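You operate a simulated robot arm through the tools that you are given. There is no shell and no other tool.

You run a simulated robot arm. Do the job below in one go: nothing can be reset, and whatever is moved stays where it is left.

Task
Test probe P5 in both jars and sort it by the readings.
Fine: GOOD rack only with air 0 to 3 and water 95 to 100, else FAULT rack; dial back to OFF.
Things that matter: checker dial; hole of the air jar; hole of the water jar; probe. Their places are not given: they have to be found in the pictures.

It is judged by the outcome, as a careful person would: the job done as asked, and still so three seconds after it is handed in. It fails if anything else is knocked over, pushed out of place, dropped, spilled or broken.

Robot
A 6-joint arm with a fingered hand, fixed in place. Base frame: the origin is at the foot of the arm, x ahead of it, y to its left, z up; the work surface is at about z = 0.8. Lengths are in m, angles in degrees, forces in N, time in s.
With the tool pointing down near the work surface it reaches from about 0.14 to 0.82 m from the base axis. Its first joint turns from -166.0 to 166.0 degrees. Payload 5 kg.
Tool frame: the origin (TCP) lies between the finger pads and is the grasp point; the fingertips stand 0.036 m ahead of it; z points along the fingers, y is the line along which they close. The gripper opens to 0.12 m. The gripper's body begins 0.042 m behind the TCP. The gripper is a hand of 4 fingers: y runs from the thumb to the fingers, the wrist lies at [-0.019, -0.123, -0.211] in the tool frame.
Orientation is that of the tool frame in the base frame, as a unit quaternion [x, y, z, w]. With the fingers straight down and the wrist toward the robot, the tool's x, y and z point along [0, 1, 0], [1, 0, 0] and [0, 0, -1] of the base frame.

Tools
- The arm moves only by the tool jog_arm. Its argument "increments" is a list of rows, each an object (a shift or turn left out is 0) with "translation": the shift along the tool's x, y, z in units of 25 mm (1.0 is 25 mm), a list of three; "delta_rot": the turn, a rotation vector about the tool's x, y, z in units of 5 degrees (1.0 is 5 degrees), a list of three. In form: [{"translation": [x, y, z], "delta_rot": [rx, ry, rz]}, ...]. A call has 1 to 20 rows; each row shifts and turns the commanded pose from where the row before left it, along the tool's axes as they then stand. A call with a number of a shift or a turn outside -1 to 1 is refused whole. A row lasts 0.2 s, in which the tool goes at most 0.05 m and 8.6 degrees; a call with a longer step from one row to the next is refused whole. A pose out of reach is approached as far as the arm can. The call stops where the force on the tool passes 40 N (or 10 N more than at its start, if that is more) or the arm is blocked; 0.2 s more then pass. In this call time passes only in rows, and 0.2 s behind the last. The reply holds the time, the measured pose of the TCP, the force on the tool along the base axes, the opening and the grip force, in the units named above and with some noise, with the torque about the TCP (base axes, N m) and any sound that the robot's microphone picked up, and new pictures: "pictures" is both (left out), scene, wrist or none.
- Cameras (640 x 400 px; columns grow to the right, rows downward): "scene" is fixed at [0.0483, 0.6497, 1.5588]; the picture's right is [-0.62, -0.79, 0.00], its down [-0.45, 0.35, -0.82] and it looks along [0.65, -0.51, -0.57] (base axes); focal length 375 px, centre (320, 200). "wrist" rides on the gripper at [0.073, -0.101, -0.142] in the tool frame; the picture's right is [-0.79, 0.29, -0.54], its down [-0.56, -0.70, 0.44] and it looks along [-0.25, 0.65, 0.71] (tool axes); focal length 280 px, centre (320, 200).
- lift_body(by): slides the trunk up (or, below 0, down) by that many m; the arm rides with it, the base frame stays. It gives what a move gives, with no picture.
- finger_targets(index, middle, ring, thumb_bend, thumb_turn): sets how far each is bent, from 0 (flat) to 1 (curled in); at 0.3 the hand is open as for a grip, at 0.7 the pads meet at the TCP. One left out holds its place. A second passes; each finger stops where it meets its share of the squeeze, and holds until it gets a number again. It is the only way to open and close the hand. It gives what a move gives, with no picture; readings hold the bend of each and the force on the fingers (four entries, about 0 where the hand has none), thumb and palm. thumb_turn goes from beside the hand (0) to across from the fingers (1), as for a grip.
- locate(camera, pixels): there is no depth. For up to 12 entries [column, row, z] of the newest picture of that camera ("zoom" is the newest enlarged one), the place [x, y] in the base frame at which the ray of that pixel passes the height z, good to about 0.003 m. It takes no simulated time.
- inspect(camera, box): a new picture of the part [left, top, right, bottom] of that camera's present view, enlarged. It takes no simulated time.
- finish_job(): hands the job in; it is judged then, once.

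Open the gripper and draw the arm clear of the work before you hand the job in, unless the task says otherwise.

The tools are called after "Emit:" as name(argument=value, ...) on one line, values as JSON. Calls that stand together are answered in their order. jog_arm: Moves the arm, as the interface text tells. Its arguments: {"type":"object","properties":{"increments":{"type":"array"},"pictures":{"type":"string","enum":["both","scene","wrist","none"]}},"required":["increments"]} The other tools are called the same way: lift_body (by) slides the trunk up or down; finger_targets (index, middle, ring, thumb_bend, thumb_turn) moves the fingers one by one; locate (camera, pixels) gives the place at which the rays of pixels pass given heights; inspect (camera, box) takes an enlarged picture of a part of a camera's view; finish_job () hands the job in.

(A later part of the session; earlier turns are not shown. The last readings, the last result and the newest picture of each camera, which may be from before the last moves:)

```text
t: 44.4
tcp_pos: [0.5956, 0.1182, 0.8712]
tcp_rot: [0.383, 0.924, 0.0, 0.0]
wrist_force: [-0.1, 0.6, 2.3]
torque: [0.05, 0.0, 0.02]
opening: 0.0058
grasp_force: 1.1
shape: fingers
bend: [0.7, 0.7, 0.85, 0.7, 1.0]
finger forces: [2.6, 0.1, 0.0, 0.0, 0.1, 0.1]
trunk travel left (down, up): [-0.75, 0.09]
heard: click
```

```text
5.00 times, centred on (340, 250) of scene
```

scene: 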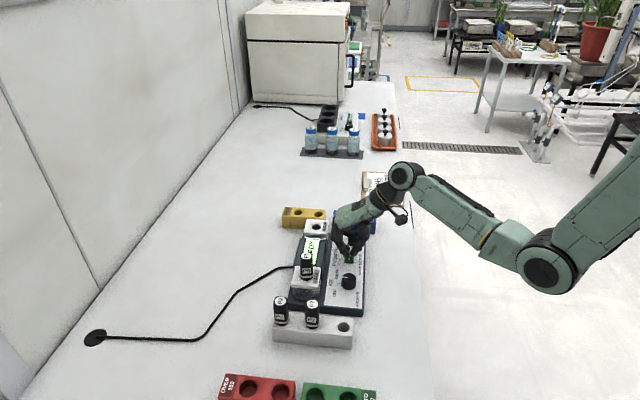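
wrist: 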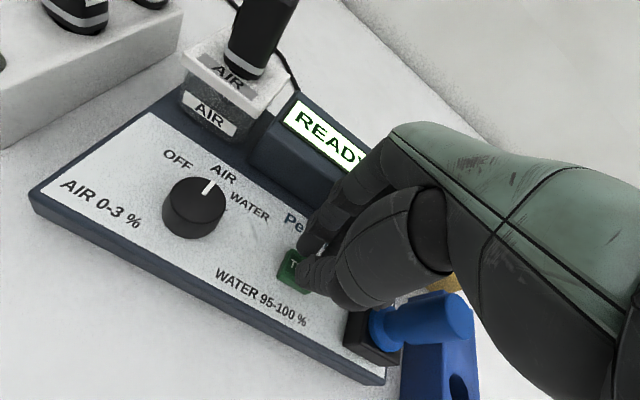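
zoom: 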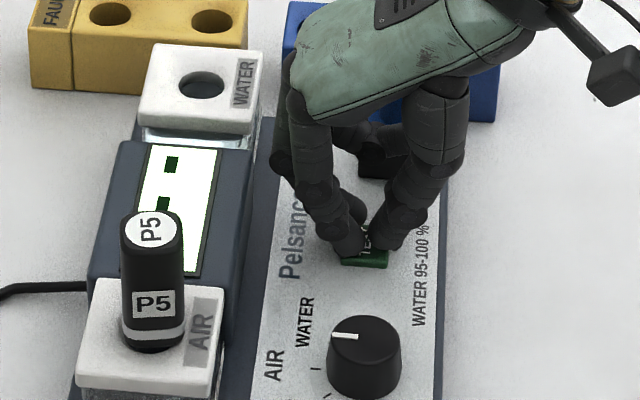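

A click was heard and the display changed to dashes (measuring). I raise the fingers off the button and look at the display.

Emit:
jog_arm(increments=[{"translation": [0, 0, -0.3]}, {"translation": [0, 0, -0.6]}, {"translation": [0, 0, -0.6]}, {"translation": [0, 0, -0.6]}], pictures="both")

Emit:
inspect(camera="wrist", box=[180, 100, 420, 260])

Emit:
inspect(camera="scene", box=[290, 210, 390, 290])

```text
t: 45.4
tcp_pos: [0.5951, 0.1181, 0.9232]
tcp_rot: [0.383, 0.924, 0.0, 0.0]
wrist_force: [-0.6, 0.2, 0.1]
torque: [-0.02, -0.01, 0.01]
opening: 0.0059
grasp_force: 0.0
shape: fingers
bend: [0.7, 0.7, 0.85, 0.7, 1.0]
finger forces: [0.0, 0.1, 0.1, 0.0, 0.1, 0.0]
trunk travel left (down, up): [-0.75, 0.09]
```

scene: 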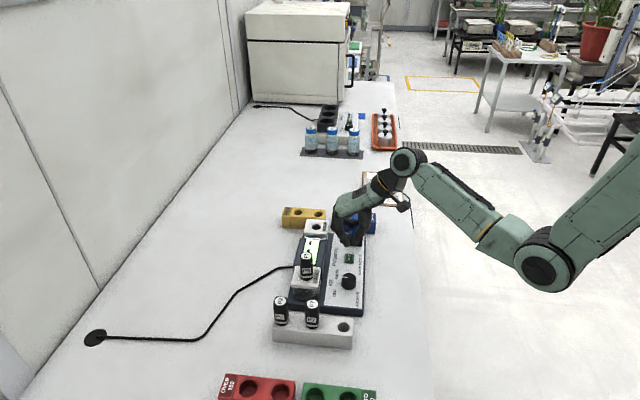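
wrist: 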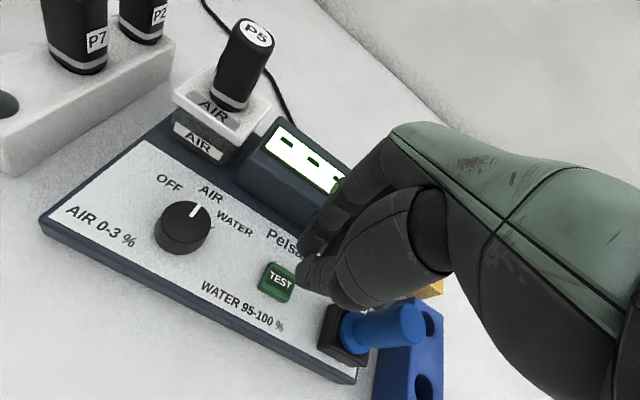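

```text
2.50 times, centred on (300, 180) of wrist
```

zoom: 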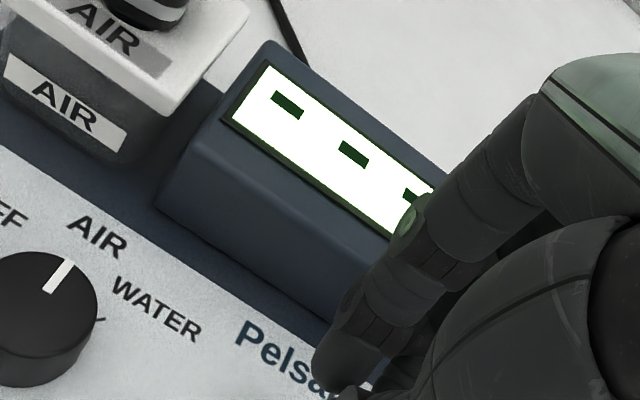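

```text
5.00 times, centred on (340, 250) of scene
```

zoom: 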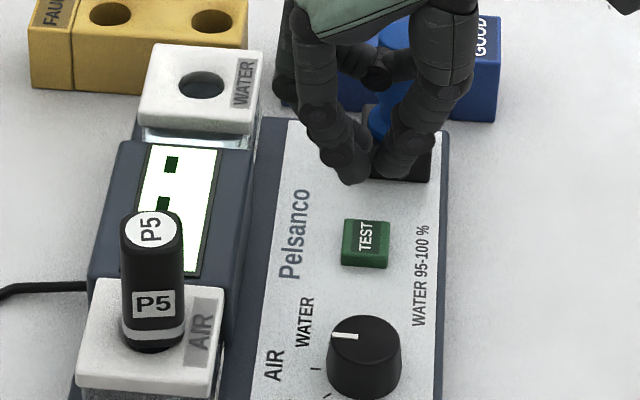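

It's still measuring ("- - -"). I rise further and wait a couple of seconds.

Emit:
jog_arm(increments=[{"translation": [0, 0, -0.7]}, {"translation": [0, 0, -0.7]}, {"translation": [0, 0, -0.7]}, {"translation": [0, 0, -0.7]}, {"translation": [0, 0, -0.7]}, {"translation": [0, 0, -0.7]}, {"translation": [0, 0, -0.7]}, {"translation": [0, 0, -0.7]}, {"translation": [0, 0, 0]}, {"translation": [0, 0, 0]}, {"translation": [0, 0, 0]}, {"translation": [0, 0, 0]}], pictures="both")

Emit:
inspect(camera="wrist", box=[180, 130, 340, 250])

```text
t: 48.0
tcp_pos: [0.5949, 0.1185, 1.0626]
tcp_rot: [0.382, 0.924, 0.001, 0.0]
wrist_force: [0.3, -0.2, -0.7]
torque: [0.01, -0.03, -0.02]
opening: 0.0059
grasp_force: 0.0
shape: fingers
bend: [0.7, 0.7, 0.85, 0.7, 1.0]
finger forces: [0.0, 0.0, 0.1, 0.0, 0.1, 0.0]
trunk travel left (down, up): [-0.75, 0.09]
```

scene: 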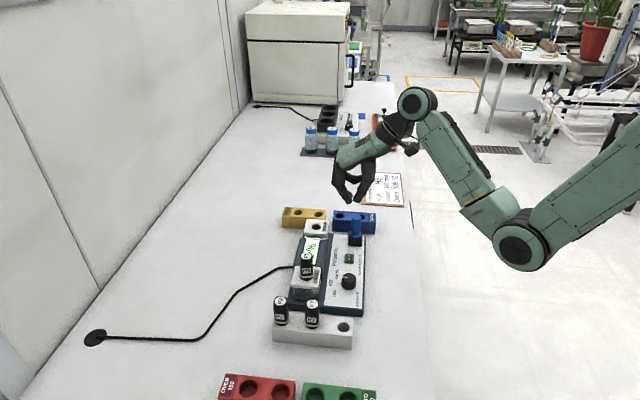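
wrist: 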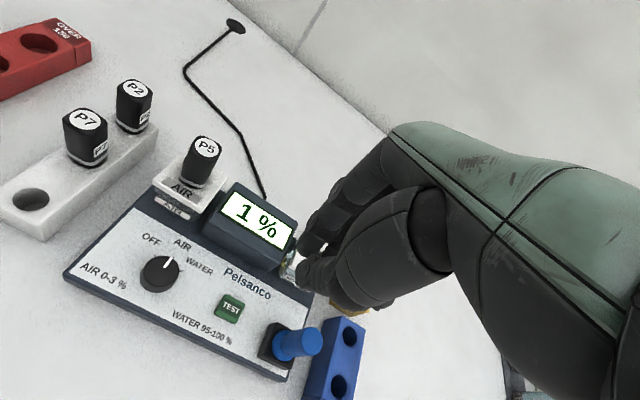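

```text
3.33 times, centred on (260, 190) of wrist
```

zoom: 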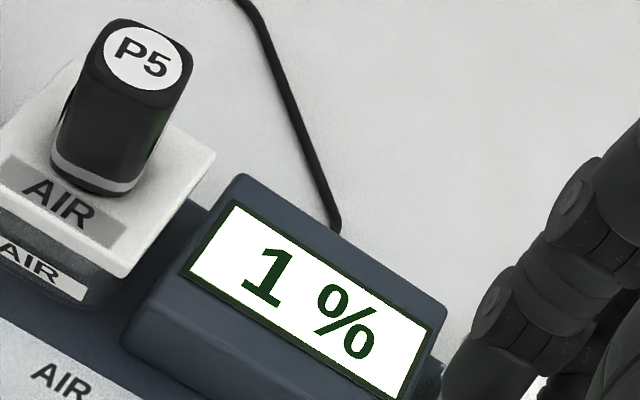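

AIR reading is 1 %, within 0–3. Next, P5 goes to the water jar. I open the hand, turn back to yaw -25° and go over P5 in the air jar.

Emit:
finger_targets(index=0.45, middle=0.45, ring=0.45, thumb_bend=0.45)

Emit:
jog_arm(increments=[{"delta_rot": [0, 0, 1]}, {"delta_rot": [0, 0, 1]}, {"delta_rot": [0, 0, 1]}, {"delta_rot": [0, 0, 1]}, {"delta_rot": [0, 0, 1]}, {"delta_rot": [0, 0, 1]}, {"delta_rot": [0, 0, 1]}, {"delta_rot": [0, 0, 1]}, {"delta_rot": [0, 0, 1]}, {"delta_rot": [0, 0, 1]}, {"delta_rot": [0, 0, 1]}, {"delta_rot": [0, 0, 1]}, {"delta_rot": [0, 0, 1]}, {"delta_rot": [0, 0, 1]}], pictures="none")

Emit:
jog_arm(increments=[{"translation": [0.783, -0.49, 0]}, {"translation": [0.783, -0.49, 0]}, {"translation": [0.783, -0.49, 0]}, {"translation": [0.783, -0.49, 0]}, {"translation": [0.783, -0.49, 0]}, {"translation": [0.783, -0.49, 0]}, {"translation": [0.783, -0.49, 0]}], pictures="both")

Emit:
inspect(camera="wrist", box=[180, 210, 340, 330])

Emit:
inspect(camera="scene", box=[270, 210, 370, 300])

```text
t: 49.0
tcp_pos: [0.5949, 0.1193, 1.0627]
tcp_rot: [0.382, 0.924, 0.0, 0.0]
wrist_force: [0.2, 0.2, -0.4]
torque: [0.01, -0.03, -0.01]
opening: 0.0787
grasp_force: 0.1
shape: fingers
bend: [0.45, 0.45, 0.45, 0.45, 0.99]
finger forces: [0.0, 0.0, 0.0, 0.0, 0.0, 0.1]
trunk travel left (down, up): [-0.75, 0.09]
```

```text
t: 52.0
tcp_pos: [0.596, 0.1198, 1.0633]
tcp_rot: [0.844, 0.536, 0.0, 0.0]
wrist_force: [0.2, -0.6, -0.1]
torque: [0.01, 0.02, 0.03]
opening: 0.0787
grasp_force: 0.0
shape: fingers
bend: [0.45, 0.45, 0.45, 0.45, 0.99]
finger forces: [0.0, 0.0, 0.1, 0.0, 0.0, 0.0]
trunk travel left (down, up): [-0.75, 0.09]
```

```text
t: 53.6
tcp_pos: [0.575, 0.2796, 1.0628]
tcp_rot: [0.843, 0.537, -0.001, 0.001]
wrist_force: [0.0, 1.1, 0.5]
torque: [-0.07, 0.02, 0.0]
opening: 0.0788
grasp_force: 0.1
shape: fingers
bend: [0.45, 0.45, 0.45, 0.45, 0.99]
finger forces: [0.1, 0.0, 0.0, 0.0, 0.1, 0.0]
trunk travel left (down, up): [-0.75, 0.09]
```

scene: 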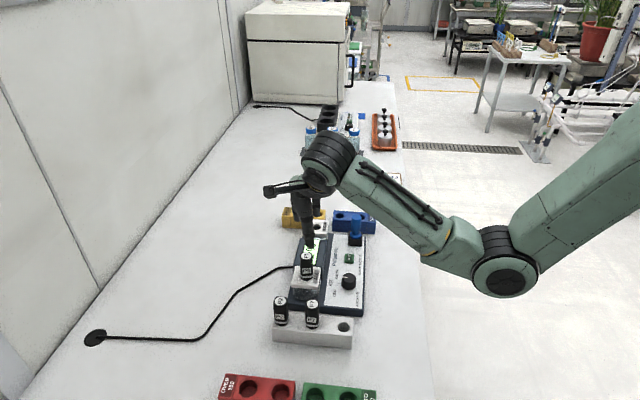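
wrist: 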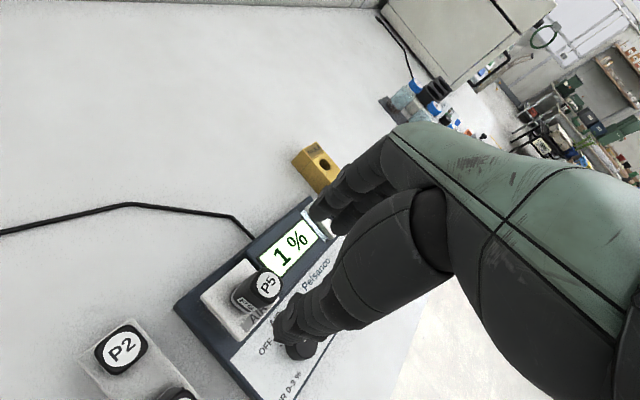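

```text
3.33 times, centred on (260, 270) of wrist
```

zoom: 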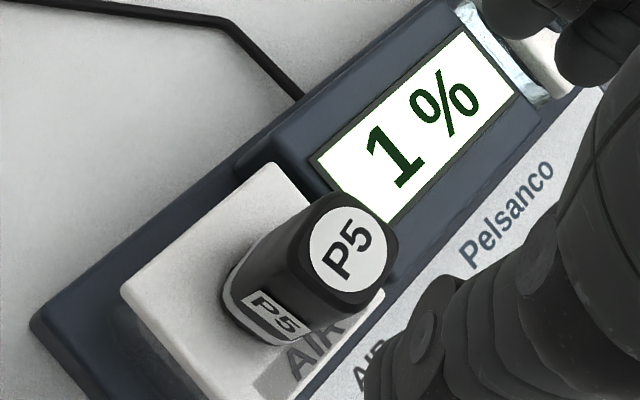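

```text
4.44 times, centred on (320, 255) of scene
```

zoom: 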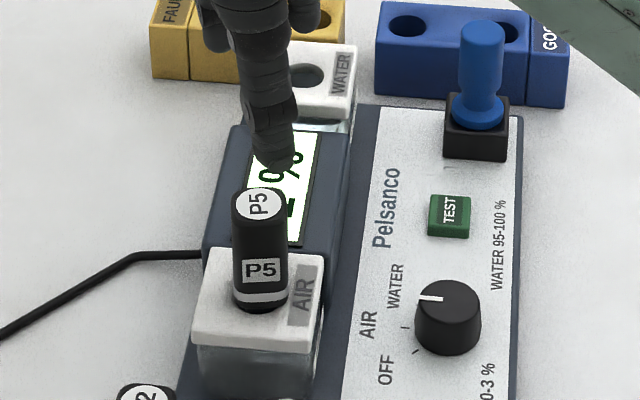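

P5's top lies right under the TCP. Its label face suggests the handle yaw is about -35°, so I turn 10° more and lower around it.

Emit:
jog_arm(increments=[{"delta_rot": [0, 0, 1]}, {"delta_rot": [0, 0, 1]}, {"translation": [0, 0, 1]}, {"translation": [0, 0, 1]}, {"translation": [0, 0, 1]}, {"translation": [0, 0, 1]}], pictures="both")

Emit:
inspect(camera="wrist", box=[220, 160, 400, 330])

Emit:
inspect(camera="scene", box=[270, 210, 370, 300])

```text
t: 55.0
tcp_pos: [0.5769, 0.2777, 0.9648]
tcp_rot: [0.887, 0.461, 0.0, -0.001]
wrist_force: [-0.5, -0.1, 0.2]
torque: [0.03, 0.0, -0.02]
opening: 0.0787
grasp_force: 0.1
shape: fingers
bend: [0.45, 0.45, 0.45, 0.45, 0.99]
finger forces: [0.0, 0.1, 0.1, 0.0, 0.0, 0.0]
trunk travel left (down, up): [-0.75, 0.09]
```

scene: 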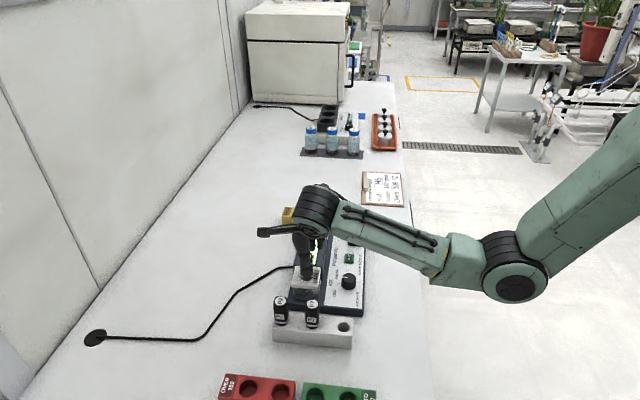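
wrist: 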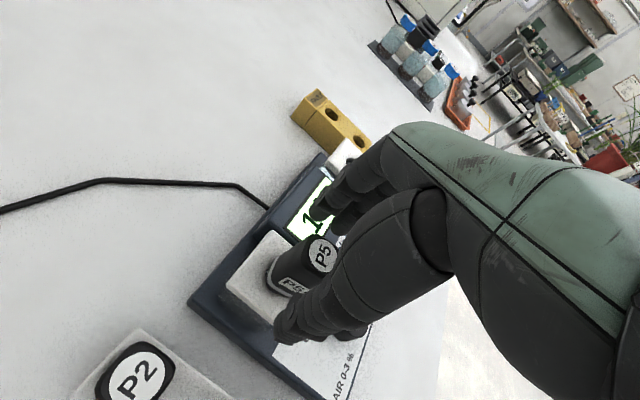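

```text
2.35 times, centred on (310, 245) of wrist
```

zoom: 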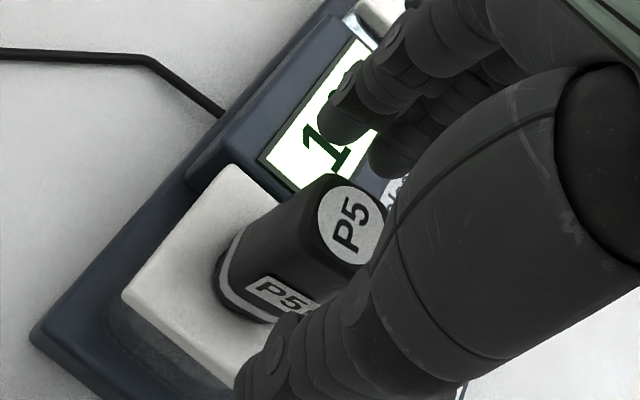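

```text
4.44 times, centred on (320, 255) of scene
```

zoom: 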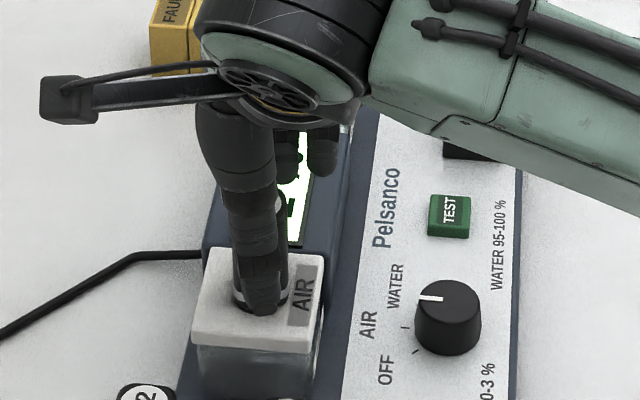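

P5 is about 2 mm off in the tool frame; I correct that and lower the last 31 mm, then close gently.

Emit:
jog_arm(increments=[{"translation": [0.06, -0.09, 0.4]}, {"translation": [0, 0, 0.4]}, {"translation": [0, 0, 0.42]}], pictures="none")

Emit:
finger_targets(index=0.57, middle=0.57, thumb_bend=0.57)

Emit:
inspect(camera="wrist", box=[220, 160, 400, 330])

Emit:
inspect(camera="scene", box=[270, 210, 370, 300])

```text
t: 55.8
tcp_pos: [0.5746, 0.2806, 0.9322]
tcp_rot: [0.887, 0.462, -0.001, 0.0]
wrist_force: [-0.3, 1.0, -1.0]
torque: [-0.01, 0.01, 0.02]
opening: 0.0789
grasp_force: 0.1
shape: fingers
bend: [0.45, 0.45, 0.45, 0.45, 0.99]
finger forces: [0.1, 0.0, 0.0, 0.0, 0.0, 0.1]
trunk travel left (down, up): [-0.75, 0.09]
```

```text
t: 56.8
tcp_pos: [0.5756, 0.2804, 0.9321]
tcp_rot: [0.887, 0.461, -0.001, 0.0]
wrist_force: [0.2, 0.3, -0.5]
torque: [-0.02, 0.02, 0.01]
opening: 0.0466
grasp_force: 0.0
shape: fingers
bend: [0.56, 0.56, 0.45, 0.56, 1.0]
finger forces: [0.0, 0.0, 0.0, 0.1, 0.1, 0.0]
trunk travel left (down, up): [-0.75, 0.09]
```

```text
2.35 times, centred on (310, 245) of wrist
```

zoom: 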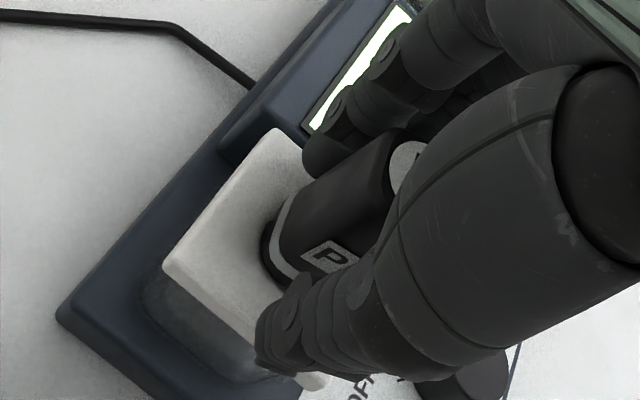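

```text
4.44 times, centred on (320, 255) of scene
```

zoom: 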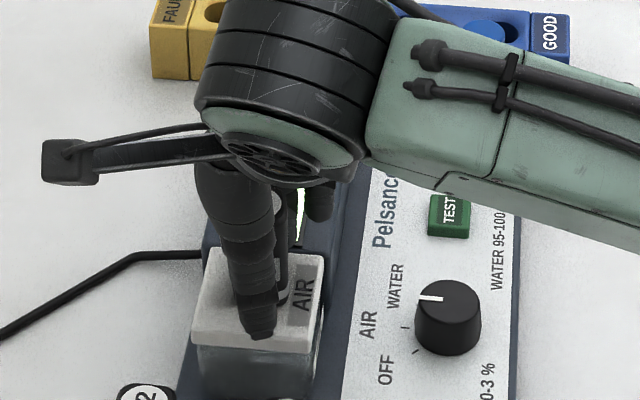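

No contact yet at 47 mm opening. I close onto the handle moderately.

Emit:
finger_targets(index=0.65, middle=0.66, thumb_bend=0.68)

Emit:
inspect(camera="wrist", box=[220, 160, 400, 330])

Emit:
inspect(camera="scene", box=[270, 210, 370, 300])

```text
t: 57.8
tcp_pos: [0.5768, 0.2804, 0.9329]
tcp_rot: [0.887, 0.462, -0.001, -0.001]
wrist_force: [0.2, -1.6, -0.7]
torque: [-0.08, -0.08, 0.01]
opening: 0.0308
grasp_force: 7.8
shape: fingers
bend: [0.62, 0.63, 0.45, 0.62, 1.0]
finger forces: [4.1, 4.6, 0.1, 0.0, 7.0, 0.0]
trunk travel left (down, up): [-0.75, 0.09]
```

```text
2.35 times, centred on (310, 245) of wrist
```

zoom: 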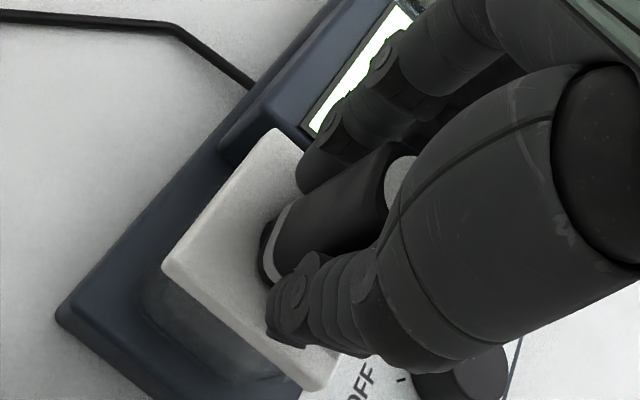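

```text
4.44 times, centred on (320, 255) of scene
```

zoom: 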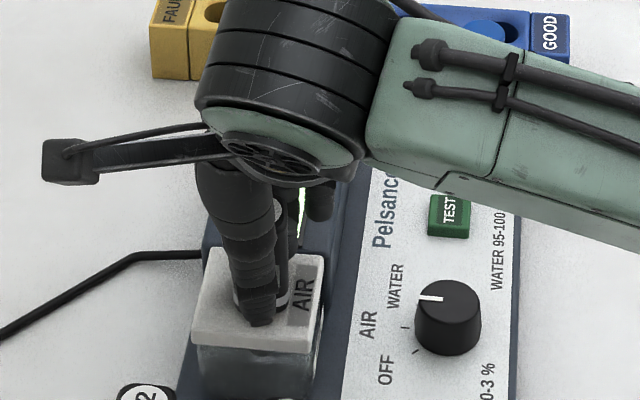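

The grip is balanced (4/5/7 N) and flush this time. I firm it slightly and lift the probe straight out.

Emit:
finger_targets(index=0.67, middle=0.68, thumb_bend=0.7)

Emit:
jog_arm(increments=[{"translation": [0, 0, -0.2]}, {"translation": [0, 0, -0.4]}, {"translation": [0, 0, -0.6]}, {"translation": [0, 0, -0.8]}, {"translation": [0, 0, -1]}, {"translation": [0, 0, -1]}], pictures="both")

Emit:
inspect(camera="wrist", box=[220, 160, 400, 330])

Emit:
inspect(camera="scene", box=[275, 215, 345, 290])

```text
t: 58.8
tcp_pos: [0.5749, 0.2797, 0.9336]
tcp_rot: [0.887, 0.462, -0.001, 0.0]
wrist_force: [2.6, -2.6, 1.0]
torque: [-0.09, -0.13, 0.05]
opening: 0.0302
grasp_force: 10.0
shape: fingers
bend: [0.62, 0.63, 0.45, 0.63, 1.0]
finger forces: [5.4, 6.6, 0.0, 0.0, 9.0, 0.1]
trunk travel left (down, up): [-0.75, 0.09]
```

```text
t: 60.2
tcp_pos: [0.5763, 0.2829, 1.0324]
tcp_rot: [0.887, 0.462, 0.0, 0.0]
wrist_force: [-0.7, 0.5, -1.3]
torque: [0.01, 0.0, -0.01]
opening: 0.0305
grasp_force: 10.1
shape: fingers
bend: [0.62, 0.64, 0.45, 0.63, 1.0]
finger forces: [4.6, 5.5, 0.1, 0.1, 10.2, 0.0]
trunk travel left (down, up): [-0.75, 0.09]
```

scene: 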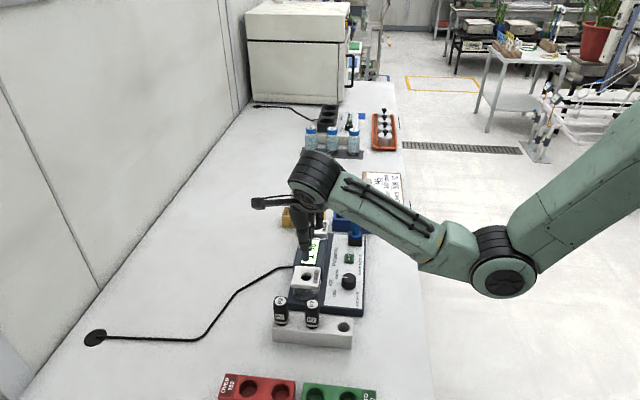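
wrist: 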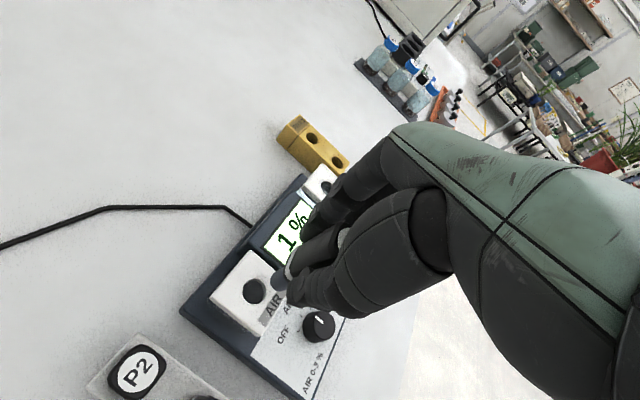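

```text
2.35 times, centred on (310, 245) of wrist
```

zoom: 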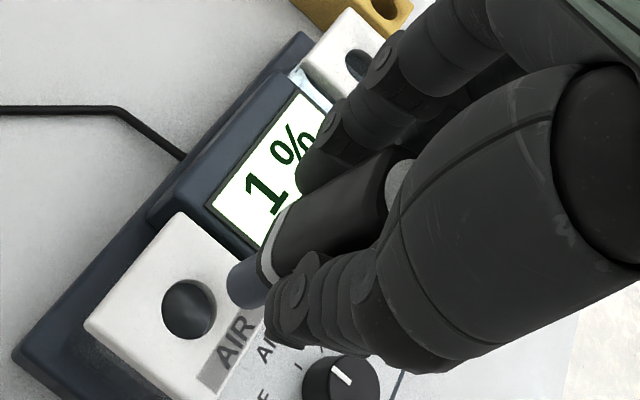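

```text
5.33 times, centred on (310, 252) of scene
```

zoom: 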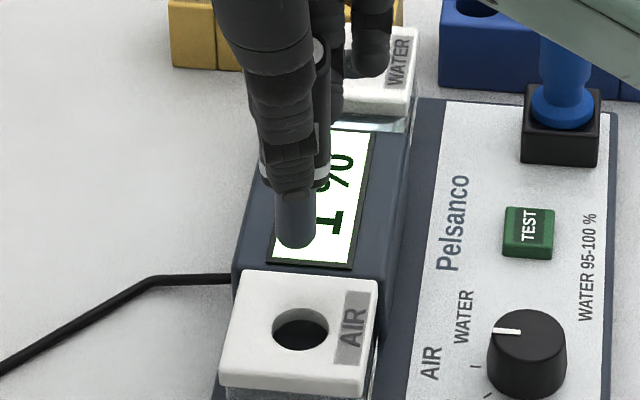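

P5 hangs nearly vertical now. I average the water-jar hole position from the scene picture (about (316.5,226.9)) before carrying the probe across.

Emit:
inspect(camera="scene", box=[290, 205, 350, 245])

Emit:
locate(camera="scene", pixels=[[316.4, 226.8, 0.886], [316.4, 226.8, 0.886], [316.4, 226.8, 0.886], [316.4, 226.8, 0.886], [316.4, 226.8, 0.886], [316.4, 226.8, 0.886], [305.7, 259.1, 0.952], [305.7, 259.1, 0.952], [305.7, 259.1, 0.952], [305.7, 259.1, 0.952], [305.7, 259.1, 0.952], [305.7, 259.1, 0.952]])

Emit:
locate(camera="wrist", pixels=[[278.9, 281.6, 0.952], [278.9, 281.6, 0.952], [278.9, 281.6, 0.952], [278.9, 281.6, 0.952], [278.9, 281.6, 0.952], [278.9, 281.6, 0.952]])

```text
10.00 times, centred on (320, 225) of scene
```

zoom: 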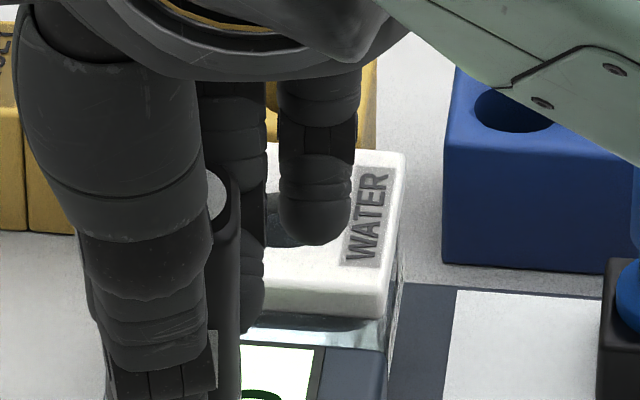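

```text
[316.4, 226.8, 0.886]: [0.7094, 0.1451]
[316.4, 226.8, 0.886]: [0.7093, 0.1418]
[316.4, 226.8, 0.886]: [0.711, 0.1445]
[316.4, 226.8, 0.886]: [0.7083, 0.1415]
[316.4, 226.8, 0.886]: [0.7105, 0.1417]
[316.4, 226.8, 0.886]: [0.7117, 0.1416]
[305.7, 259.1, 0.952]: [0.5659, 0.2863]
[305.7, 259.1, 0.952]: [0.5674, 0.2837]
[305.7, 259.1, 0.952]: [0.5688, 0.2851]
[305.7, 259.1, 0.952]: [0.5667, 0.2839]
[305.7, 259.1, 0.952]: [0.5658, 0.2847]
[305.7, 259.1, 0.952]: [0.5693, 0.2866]
```

```text
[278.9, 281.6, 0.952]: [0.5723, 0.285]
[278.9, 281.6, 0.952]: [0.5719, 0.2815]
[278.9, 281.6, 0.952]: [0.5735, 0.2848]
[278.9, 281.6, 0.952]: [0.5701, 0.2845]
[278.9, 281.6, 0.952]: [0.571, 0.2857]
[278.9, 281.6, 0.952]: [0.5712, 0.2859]
```

Water hole ≈ (0.710, 0.143); the tip is offset about (-4, +1) mm from the TCP. I carry P5 across to above the water jar.

Emit:
jog_arm(increments=[{"translation": [-0.1835, 0.969, 0]}, {"translation": [-0.1835, 0.969, 0]}, {"translation": [-0.1835, 0.969, 0]}, {"translation": [-0.1835, 0.969, 0]}, {"translation": [-0.1835, 0.969, 0]}, {"translation": [-0.1835, 0.969, 0]}, {"translation": [-0.1835, 0.969, 0]}, {"translation": [-0.1835, 0.969, 0]}], pictures="both")

Emit:
inspect(camera="wrist", box=[200, 200, 360, 340])

Emit:
inspect(camera="scene", box=[290, 185, 350, 245])

```text
t: 62.0
tcp_pos: [0.7148, 0.1396, 1.0306]
tcp_rot: [0.887, 0.462, 0.0, -0.001]
wrist_force: [0.0, -0.3, -1.2]
torque: [0.02, 0.05, 0.0]
opening: 0.0302
grasp_force: 10.0
shape: fingers
bend: [0.62, 0.64, 0.45, 0.63, 1.0]
finger forces: [4.8, 5.3, 0.0, 0.1, 10.1, 0.1]
trunk travel left (down, up): [-0.75, 0.09]
```

scene: 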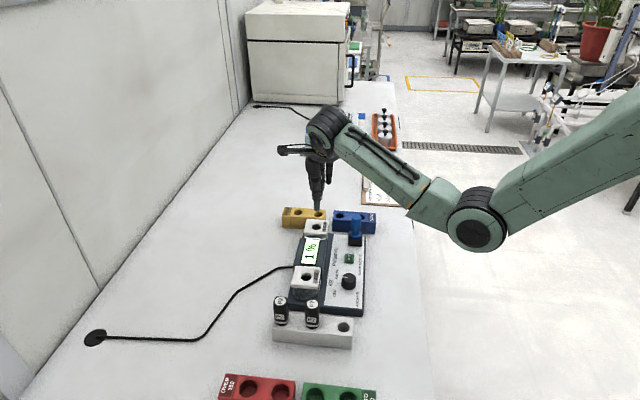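
wrist: 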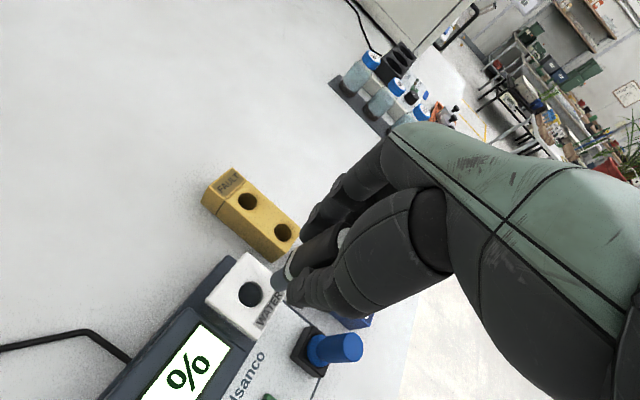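

```text
2.86 times, centred on (280, 270) of wrist
```

zoom: 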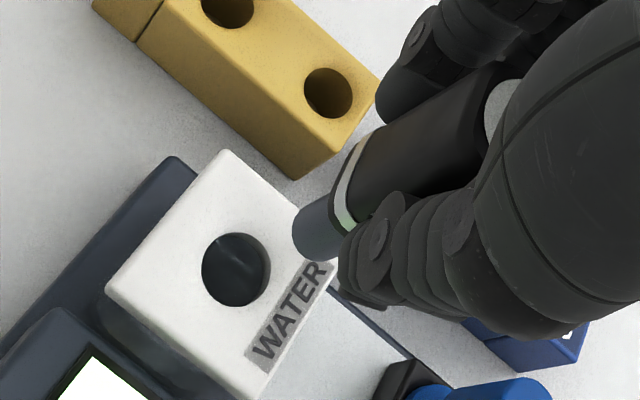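

```text
6.67 times, centred on (320, 215) of scene
```

zoom: 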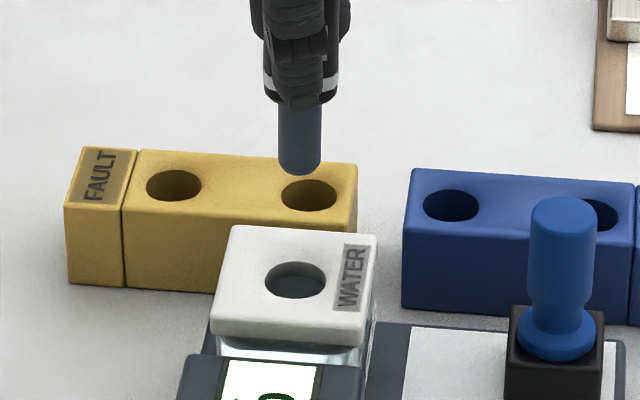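

I zoom in further on the tip and on the water hole to read their pixels more precisely.

Emit:
inspect(camera="wrist", box=[230, 250, 310, 310])

Emit:
inspect(camera="scene", box=[300, 192, 336, 236])

```text
6.67 times, centred on (270, 280) of wrist
```

zoom: 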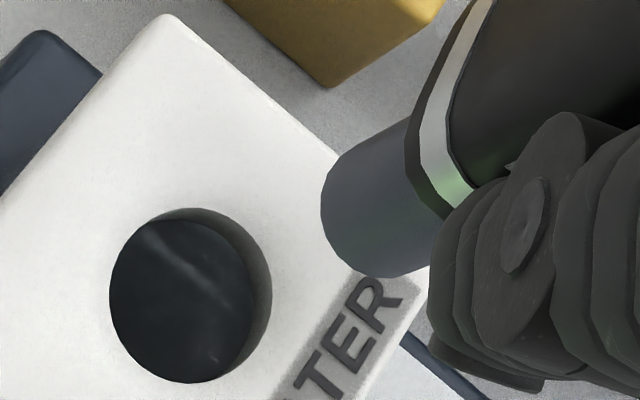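

```text
9.09 times, centred on (318, 214) of scene
```

zoom: 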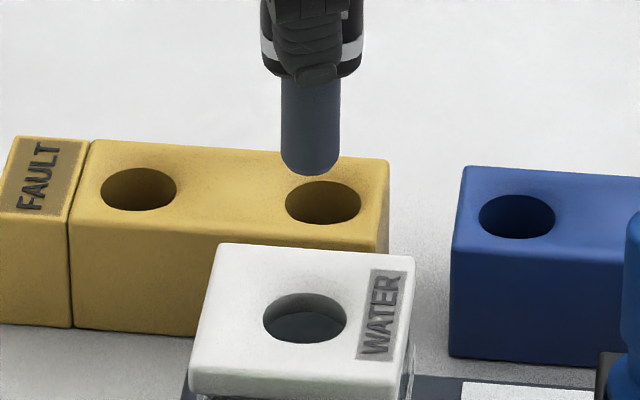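

The shaft tip is about 2–3 mm off the hole axis. I apply the correction and lower to just above the lid for a check.

Emit:
jog_arm(increments=[{"translation": [0.1, 0.06, 0.65]}, {"translation": [0, 0, 0.65]}, {"translation": [0, 0, 0.65]}], pictures="both")

Emit:
inspect(camera="wrist", box=[230, 250, 310, 310])

Emit:
inspect(camera="scene", box=[300, 192, 336, 246])

```text
t: 62.8
tcp_pos: [0.716, 0.1411, 0.9845]
tcp_rot: [0.887, 0.462, 0.0, 0.0]
wrist_force: [-0.7, 0.2, -0.7]
torque: [0.0, -0.02, 0.0]
opening: 0.0299
grasp_force: 10.0
shape: fingers
bend: [0.62, 0.64, 0.45, 0.63, 1.0]
finger forces: [4.6, 5.4, 0.1, 0.0, 10.2, 0.0]
trunk travel left (down, up): [-0.75, 0.09]
```

scene: 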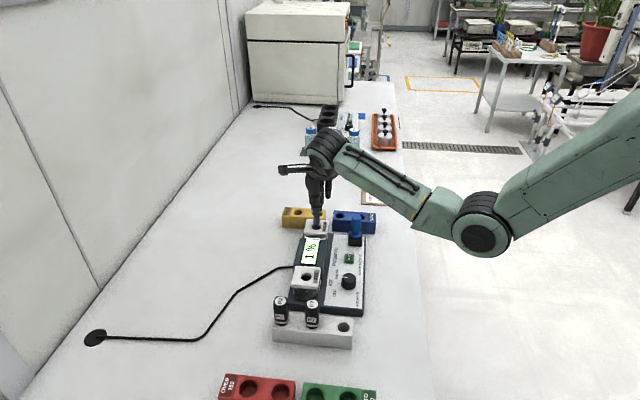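
wrist: 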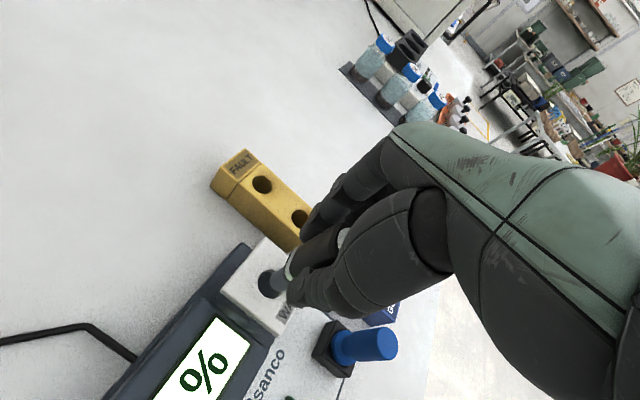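

```text
6.67 times, centred on (270, 280) of wrist
```

zoom: 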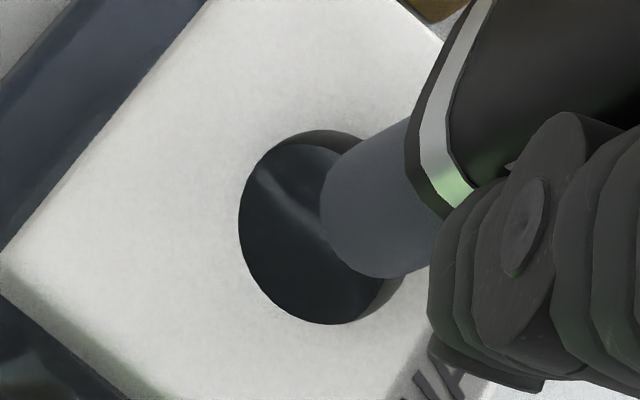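

```text
7.41 times, centred on (318, 219) of scene
```

zoom: 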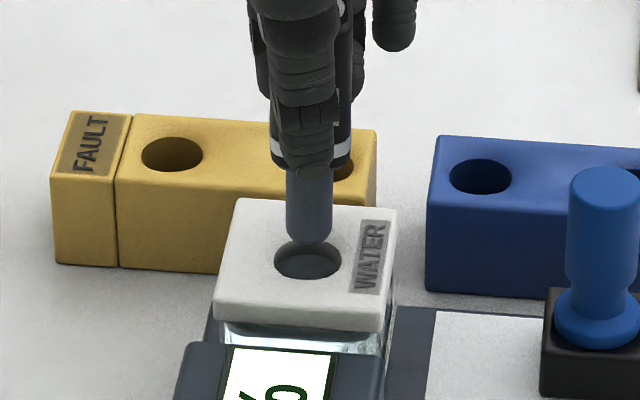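

The tip is still 12–18 mm above the lid. I nudge +1 mm in x and +1.5 mm in y and lower 11 mm, so that tip and hole can be compared almost in the same plane.

Emit:
jog_arm(increments=[{"translation": [0.05, 0.06, 0.22]}, {"translation": [0, 0, 0.22]}], pictures="both")

Emit:
inspect(camera="wrist", box=[240, 250, 320, 310])

Emit:
inspect(camera="scene", box=[300, 206, 336, 246])

```text
t: 63.4
tcp_pos: [0.7174, 0.1412, 0.9725]
tcp_rot: [0.887, 0.461, 0.001, 0.0]
wrist_force: [-0.2, 0.1, -0.9]
torque: [-0.01, 0.01, 0.01]
opening: 0.0302
grasp_force: 10.5
shape: fingers
bend: [0.62, 0.64, 0.45, 0.63, 1.0]
finger forces: [4.7, 5.4, 0.0, 0.0, 10.1, 0.0]
trunk travel left (down, up): [-0.75, 0.09]
```

scene: 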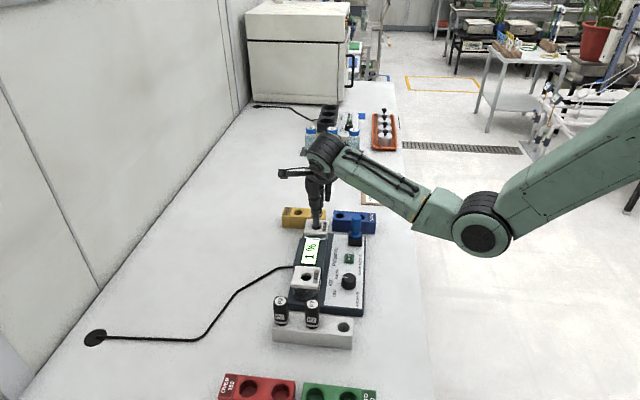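
wrist: 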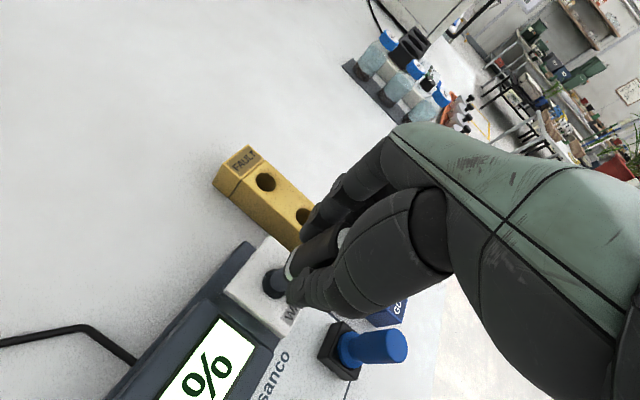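

```text
6.67 times, centred on (280, 280) of wrist
```

zoom: 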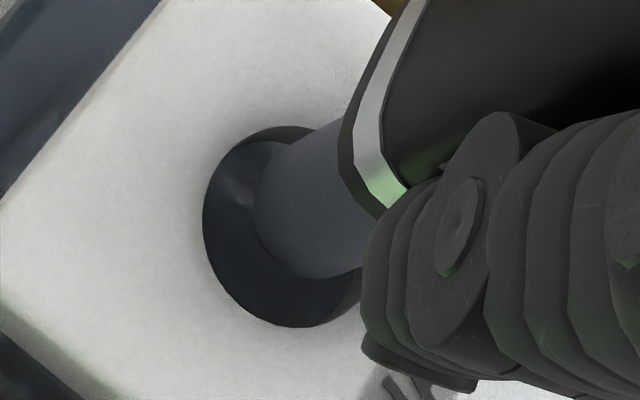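

```text
10.00 times, centred on (318, 226) of scene
```

zoom: 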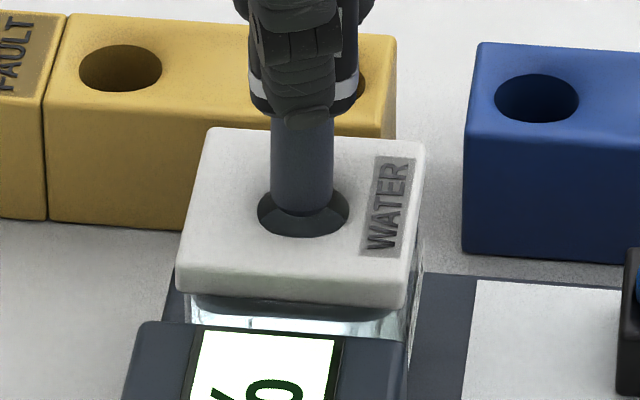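

The tip is within about 2 mm of the hole's axis, with some 3 mm of clearance. I shift 1.2 mm in -y and descend 8 mm slowly.

Emit:
jog_arm(increments=[{"translation": [0, -0.05, 0.08]}, {"translation": [0, 0, 0.08]}, {"translation": [0, 0, 0.08]}, {"translation": [0, 0, 0.08]}], pictures="none")

Emit:
inspect(camera="wrist", box=[240, 250, 320, 310])

Emit:
inspect(camera="scene", box=[300, 206, 336, 246])

```text
t: 64.4
tcp_pos: [0.716, 0.1418, 0.9641]
tcp_rot: [0.887, 0.461, -0.001, 0.001]
wrist_force: [-0.4, -0.1, -0.6]
torque: [0.03, -0.01, 0.04]
opening: 0.0303
grasp_force: 11.2
shape: fingers
bend: [0.62, 0.64, 0.45, 0.63, 1.0]
finger forces: [4.7, 5.3, 0.0, 0.0, 10.0, 0.0]
trunk travel left (down, up): [-0.75, 0.09]
```

```text
6.67 times, centred on (280, 280) of wrist
```

zoom: 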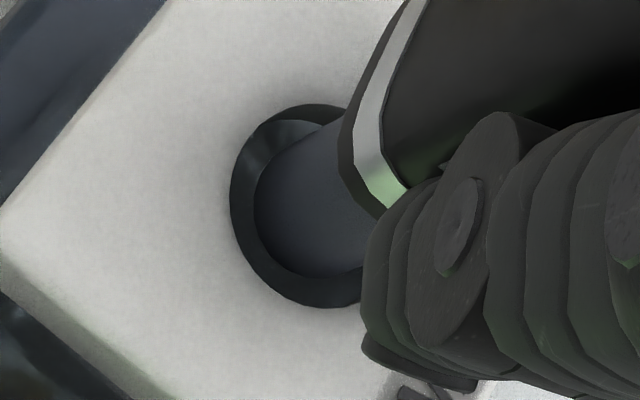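

```text
10.00 times, centred on (318, 226) of scene
```

zoom: 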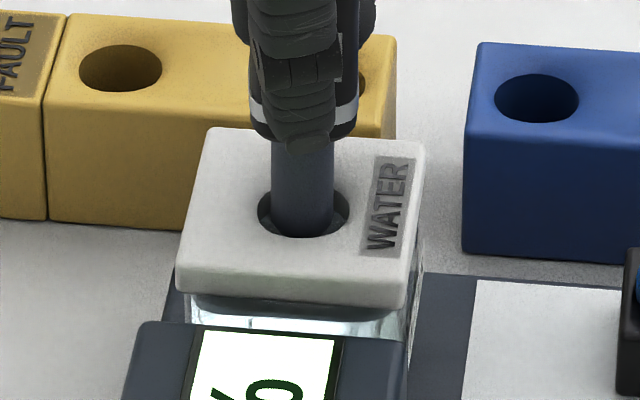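

The shaft is concentric with the hole and going in without force. I continue down 24 mm in small steps.

Emit:
jog_arm(increments=[{"translation": [0, 0, 0.16]}, {"translation": [0, 0, 0.16]}, {"translation": [0, 0, 0.16]}, {"translation": [0, 0, 0.16]}, {"translation": [0, 0, 0.16]}, {"translation": [0, 0, 0.16]}], pictures="none")

Emit:
inspect(camera="scene", box=[300, 206, 336, 246])

```text
t: 65.8
tcp_pos: [0.716, 0.1421, 0.9403]
tcp_rot: [0.887, 0.462, -0.001, 0.0]
wrist_force: [-0.3, 0.2, -1.0]
torque: [-0.02, -0.04, 0.01]
opening: 0.0307
grasp_force: 10.0
shape: fingers
bend: [0.62, 0.64, 0.45, 0.63, 1.0]
finger forces: [4.8, 5.5, 0.0, 0.1, 10.1, 0.0]
trunk travel left (down, up): [-0.75, 0.09]
```

```text
10.00 times, centred on (318, 226) of scene
```

zoom: 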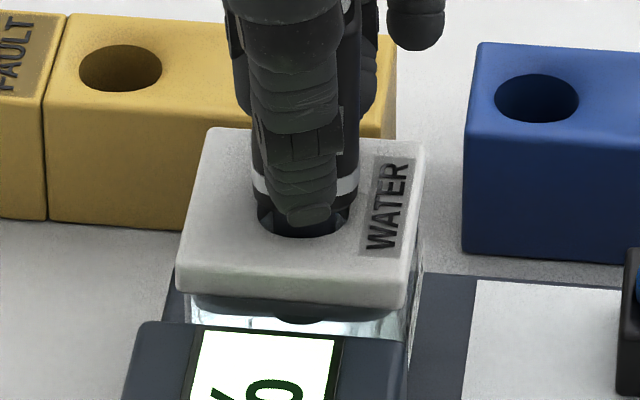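

Nearly seated, and no side load. I lower the remaining 6–7 mm gently.

Emit:
jog_arm(increments=[{"translation": [0, 0, 0.1]}, {"translation": [0, 0, 0.08]}, {"translation": [0, 0, 0.06]}], pictures="none")

Emit:
inspect(camera="scene", box=[300, 206, 336, 246])

```text
t: 66.6
tcp_pos: [0.7144, 0.1413, 0.9352]
tcp_rot: [0.887, 0.462, 0.0, 0.0]
wrist_force: [-0.6, -0.4, -0.5]
torque: [0.0, 0.03, -0.01]
opening: 0.0303
grasp_force: 9.6
shape: fingers
bend: [0.62, 0.64, 0.45, 0.63, 1.0]
finger forces: [4.6, 5.4, 0.0, 0.1, 10.1, 0.0]
trunk travel left (down, up): [-0.75, 0.09]
```

```text
10.00 times, centred on (318, 226) of scene
```

zoom: 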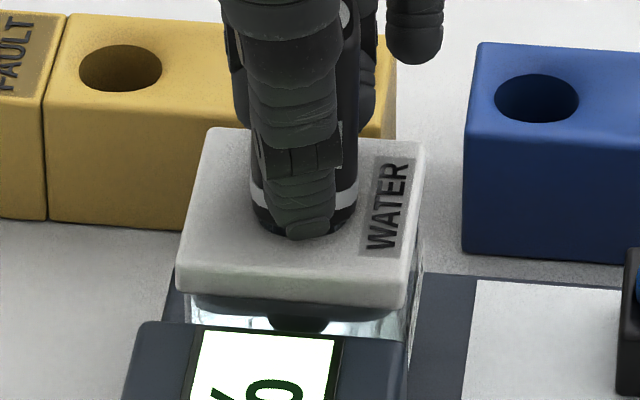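

P5's collar is practically on the lid. I release it by opening the fingers.

Emit:
finger_targets(index=0.5, middle=0.5, thumb_bend=0.5)

Emit:
jog_arm(increments=[{"translation": [0, 0, -0.5]}, {"translation": [0, 0, -1]}, {"translation": [0, 0, -1]}, {"translation": [0, 0, -1]}, {"translation": [0, 0, -1]}, {"translation": [0, 0, -0.8]}], pictures="both")

Emit:
inspect(camera="scene", box=[280, 195, 380, 295])

```text
t: 67.6
tcp_pos: [0.7157, 0.1421, 0.9358]
tcp_rot: [0.887, 0.461, 0.0, 0.0]
wrist_force: [0.2, -0.7, 0.0]
torque: [-0.01, 0.02, 0.01]
opening: 0.0636
grasp_force: 0.1
shape: fingers
bend: [0.5, 0.5, 0.45, 0.5, 1.0]
finger forces: [0.0, 0.2, 0.0, 0.0, 0.0, 0.1]
trunk travel left (down, up): [-0.75, 0.09]
```

```text
t: 69.0
tcp_pos: [0.7158, 0.1429, 1.0675]
tcp_rot: [0.887, 0.462, 0.001, 0.0]
wrist_force: [0.8, 0.2, 0.1]
torque: [0.0, 0.01, 0.0]
opening: 0.0634
grasp_force: 0.1
shape: fingers
bend: [0.5, 0.5, 0.45, 0.5, 1.0]
finger forces: [0.1, 0.0, 0.1, 0.1, 0.0, 0.0]
trunk travel left (down, up): [-0.75, 0.09]
```

scene: 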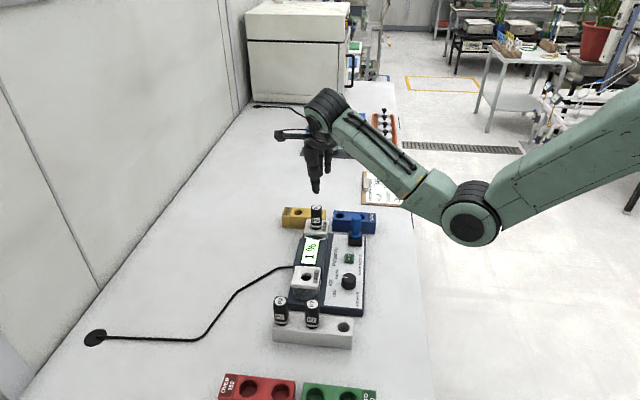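
wrist: 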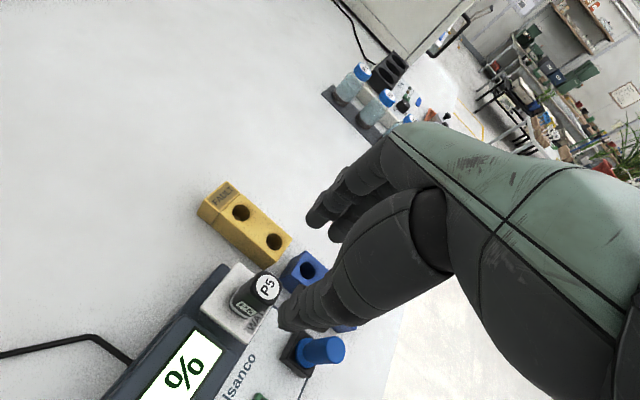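

```text
4.00 times, centred on (330, 245) of scene
```

zoom: 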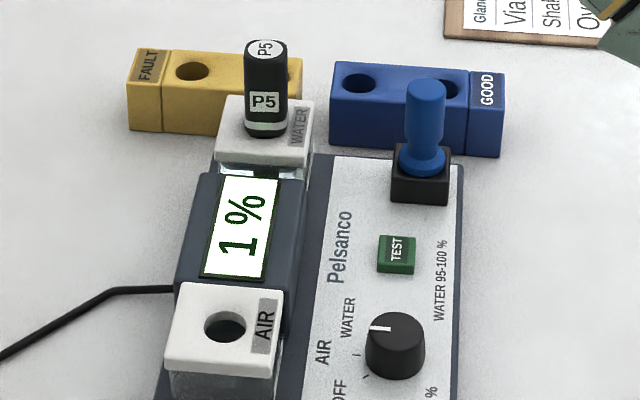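

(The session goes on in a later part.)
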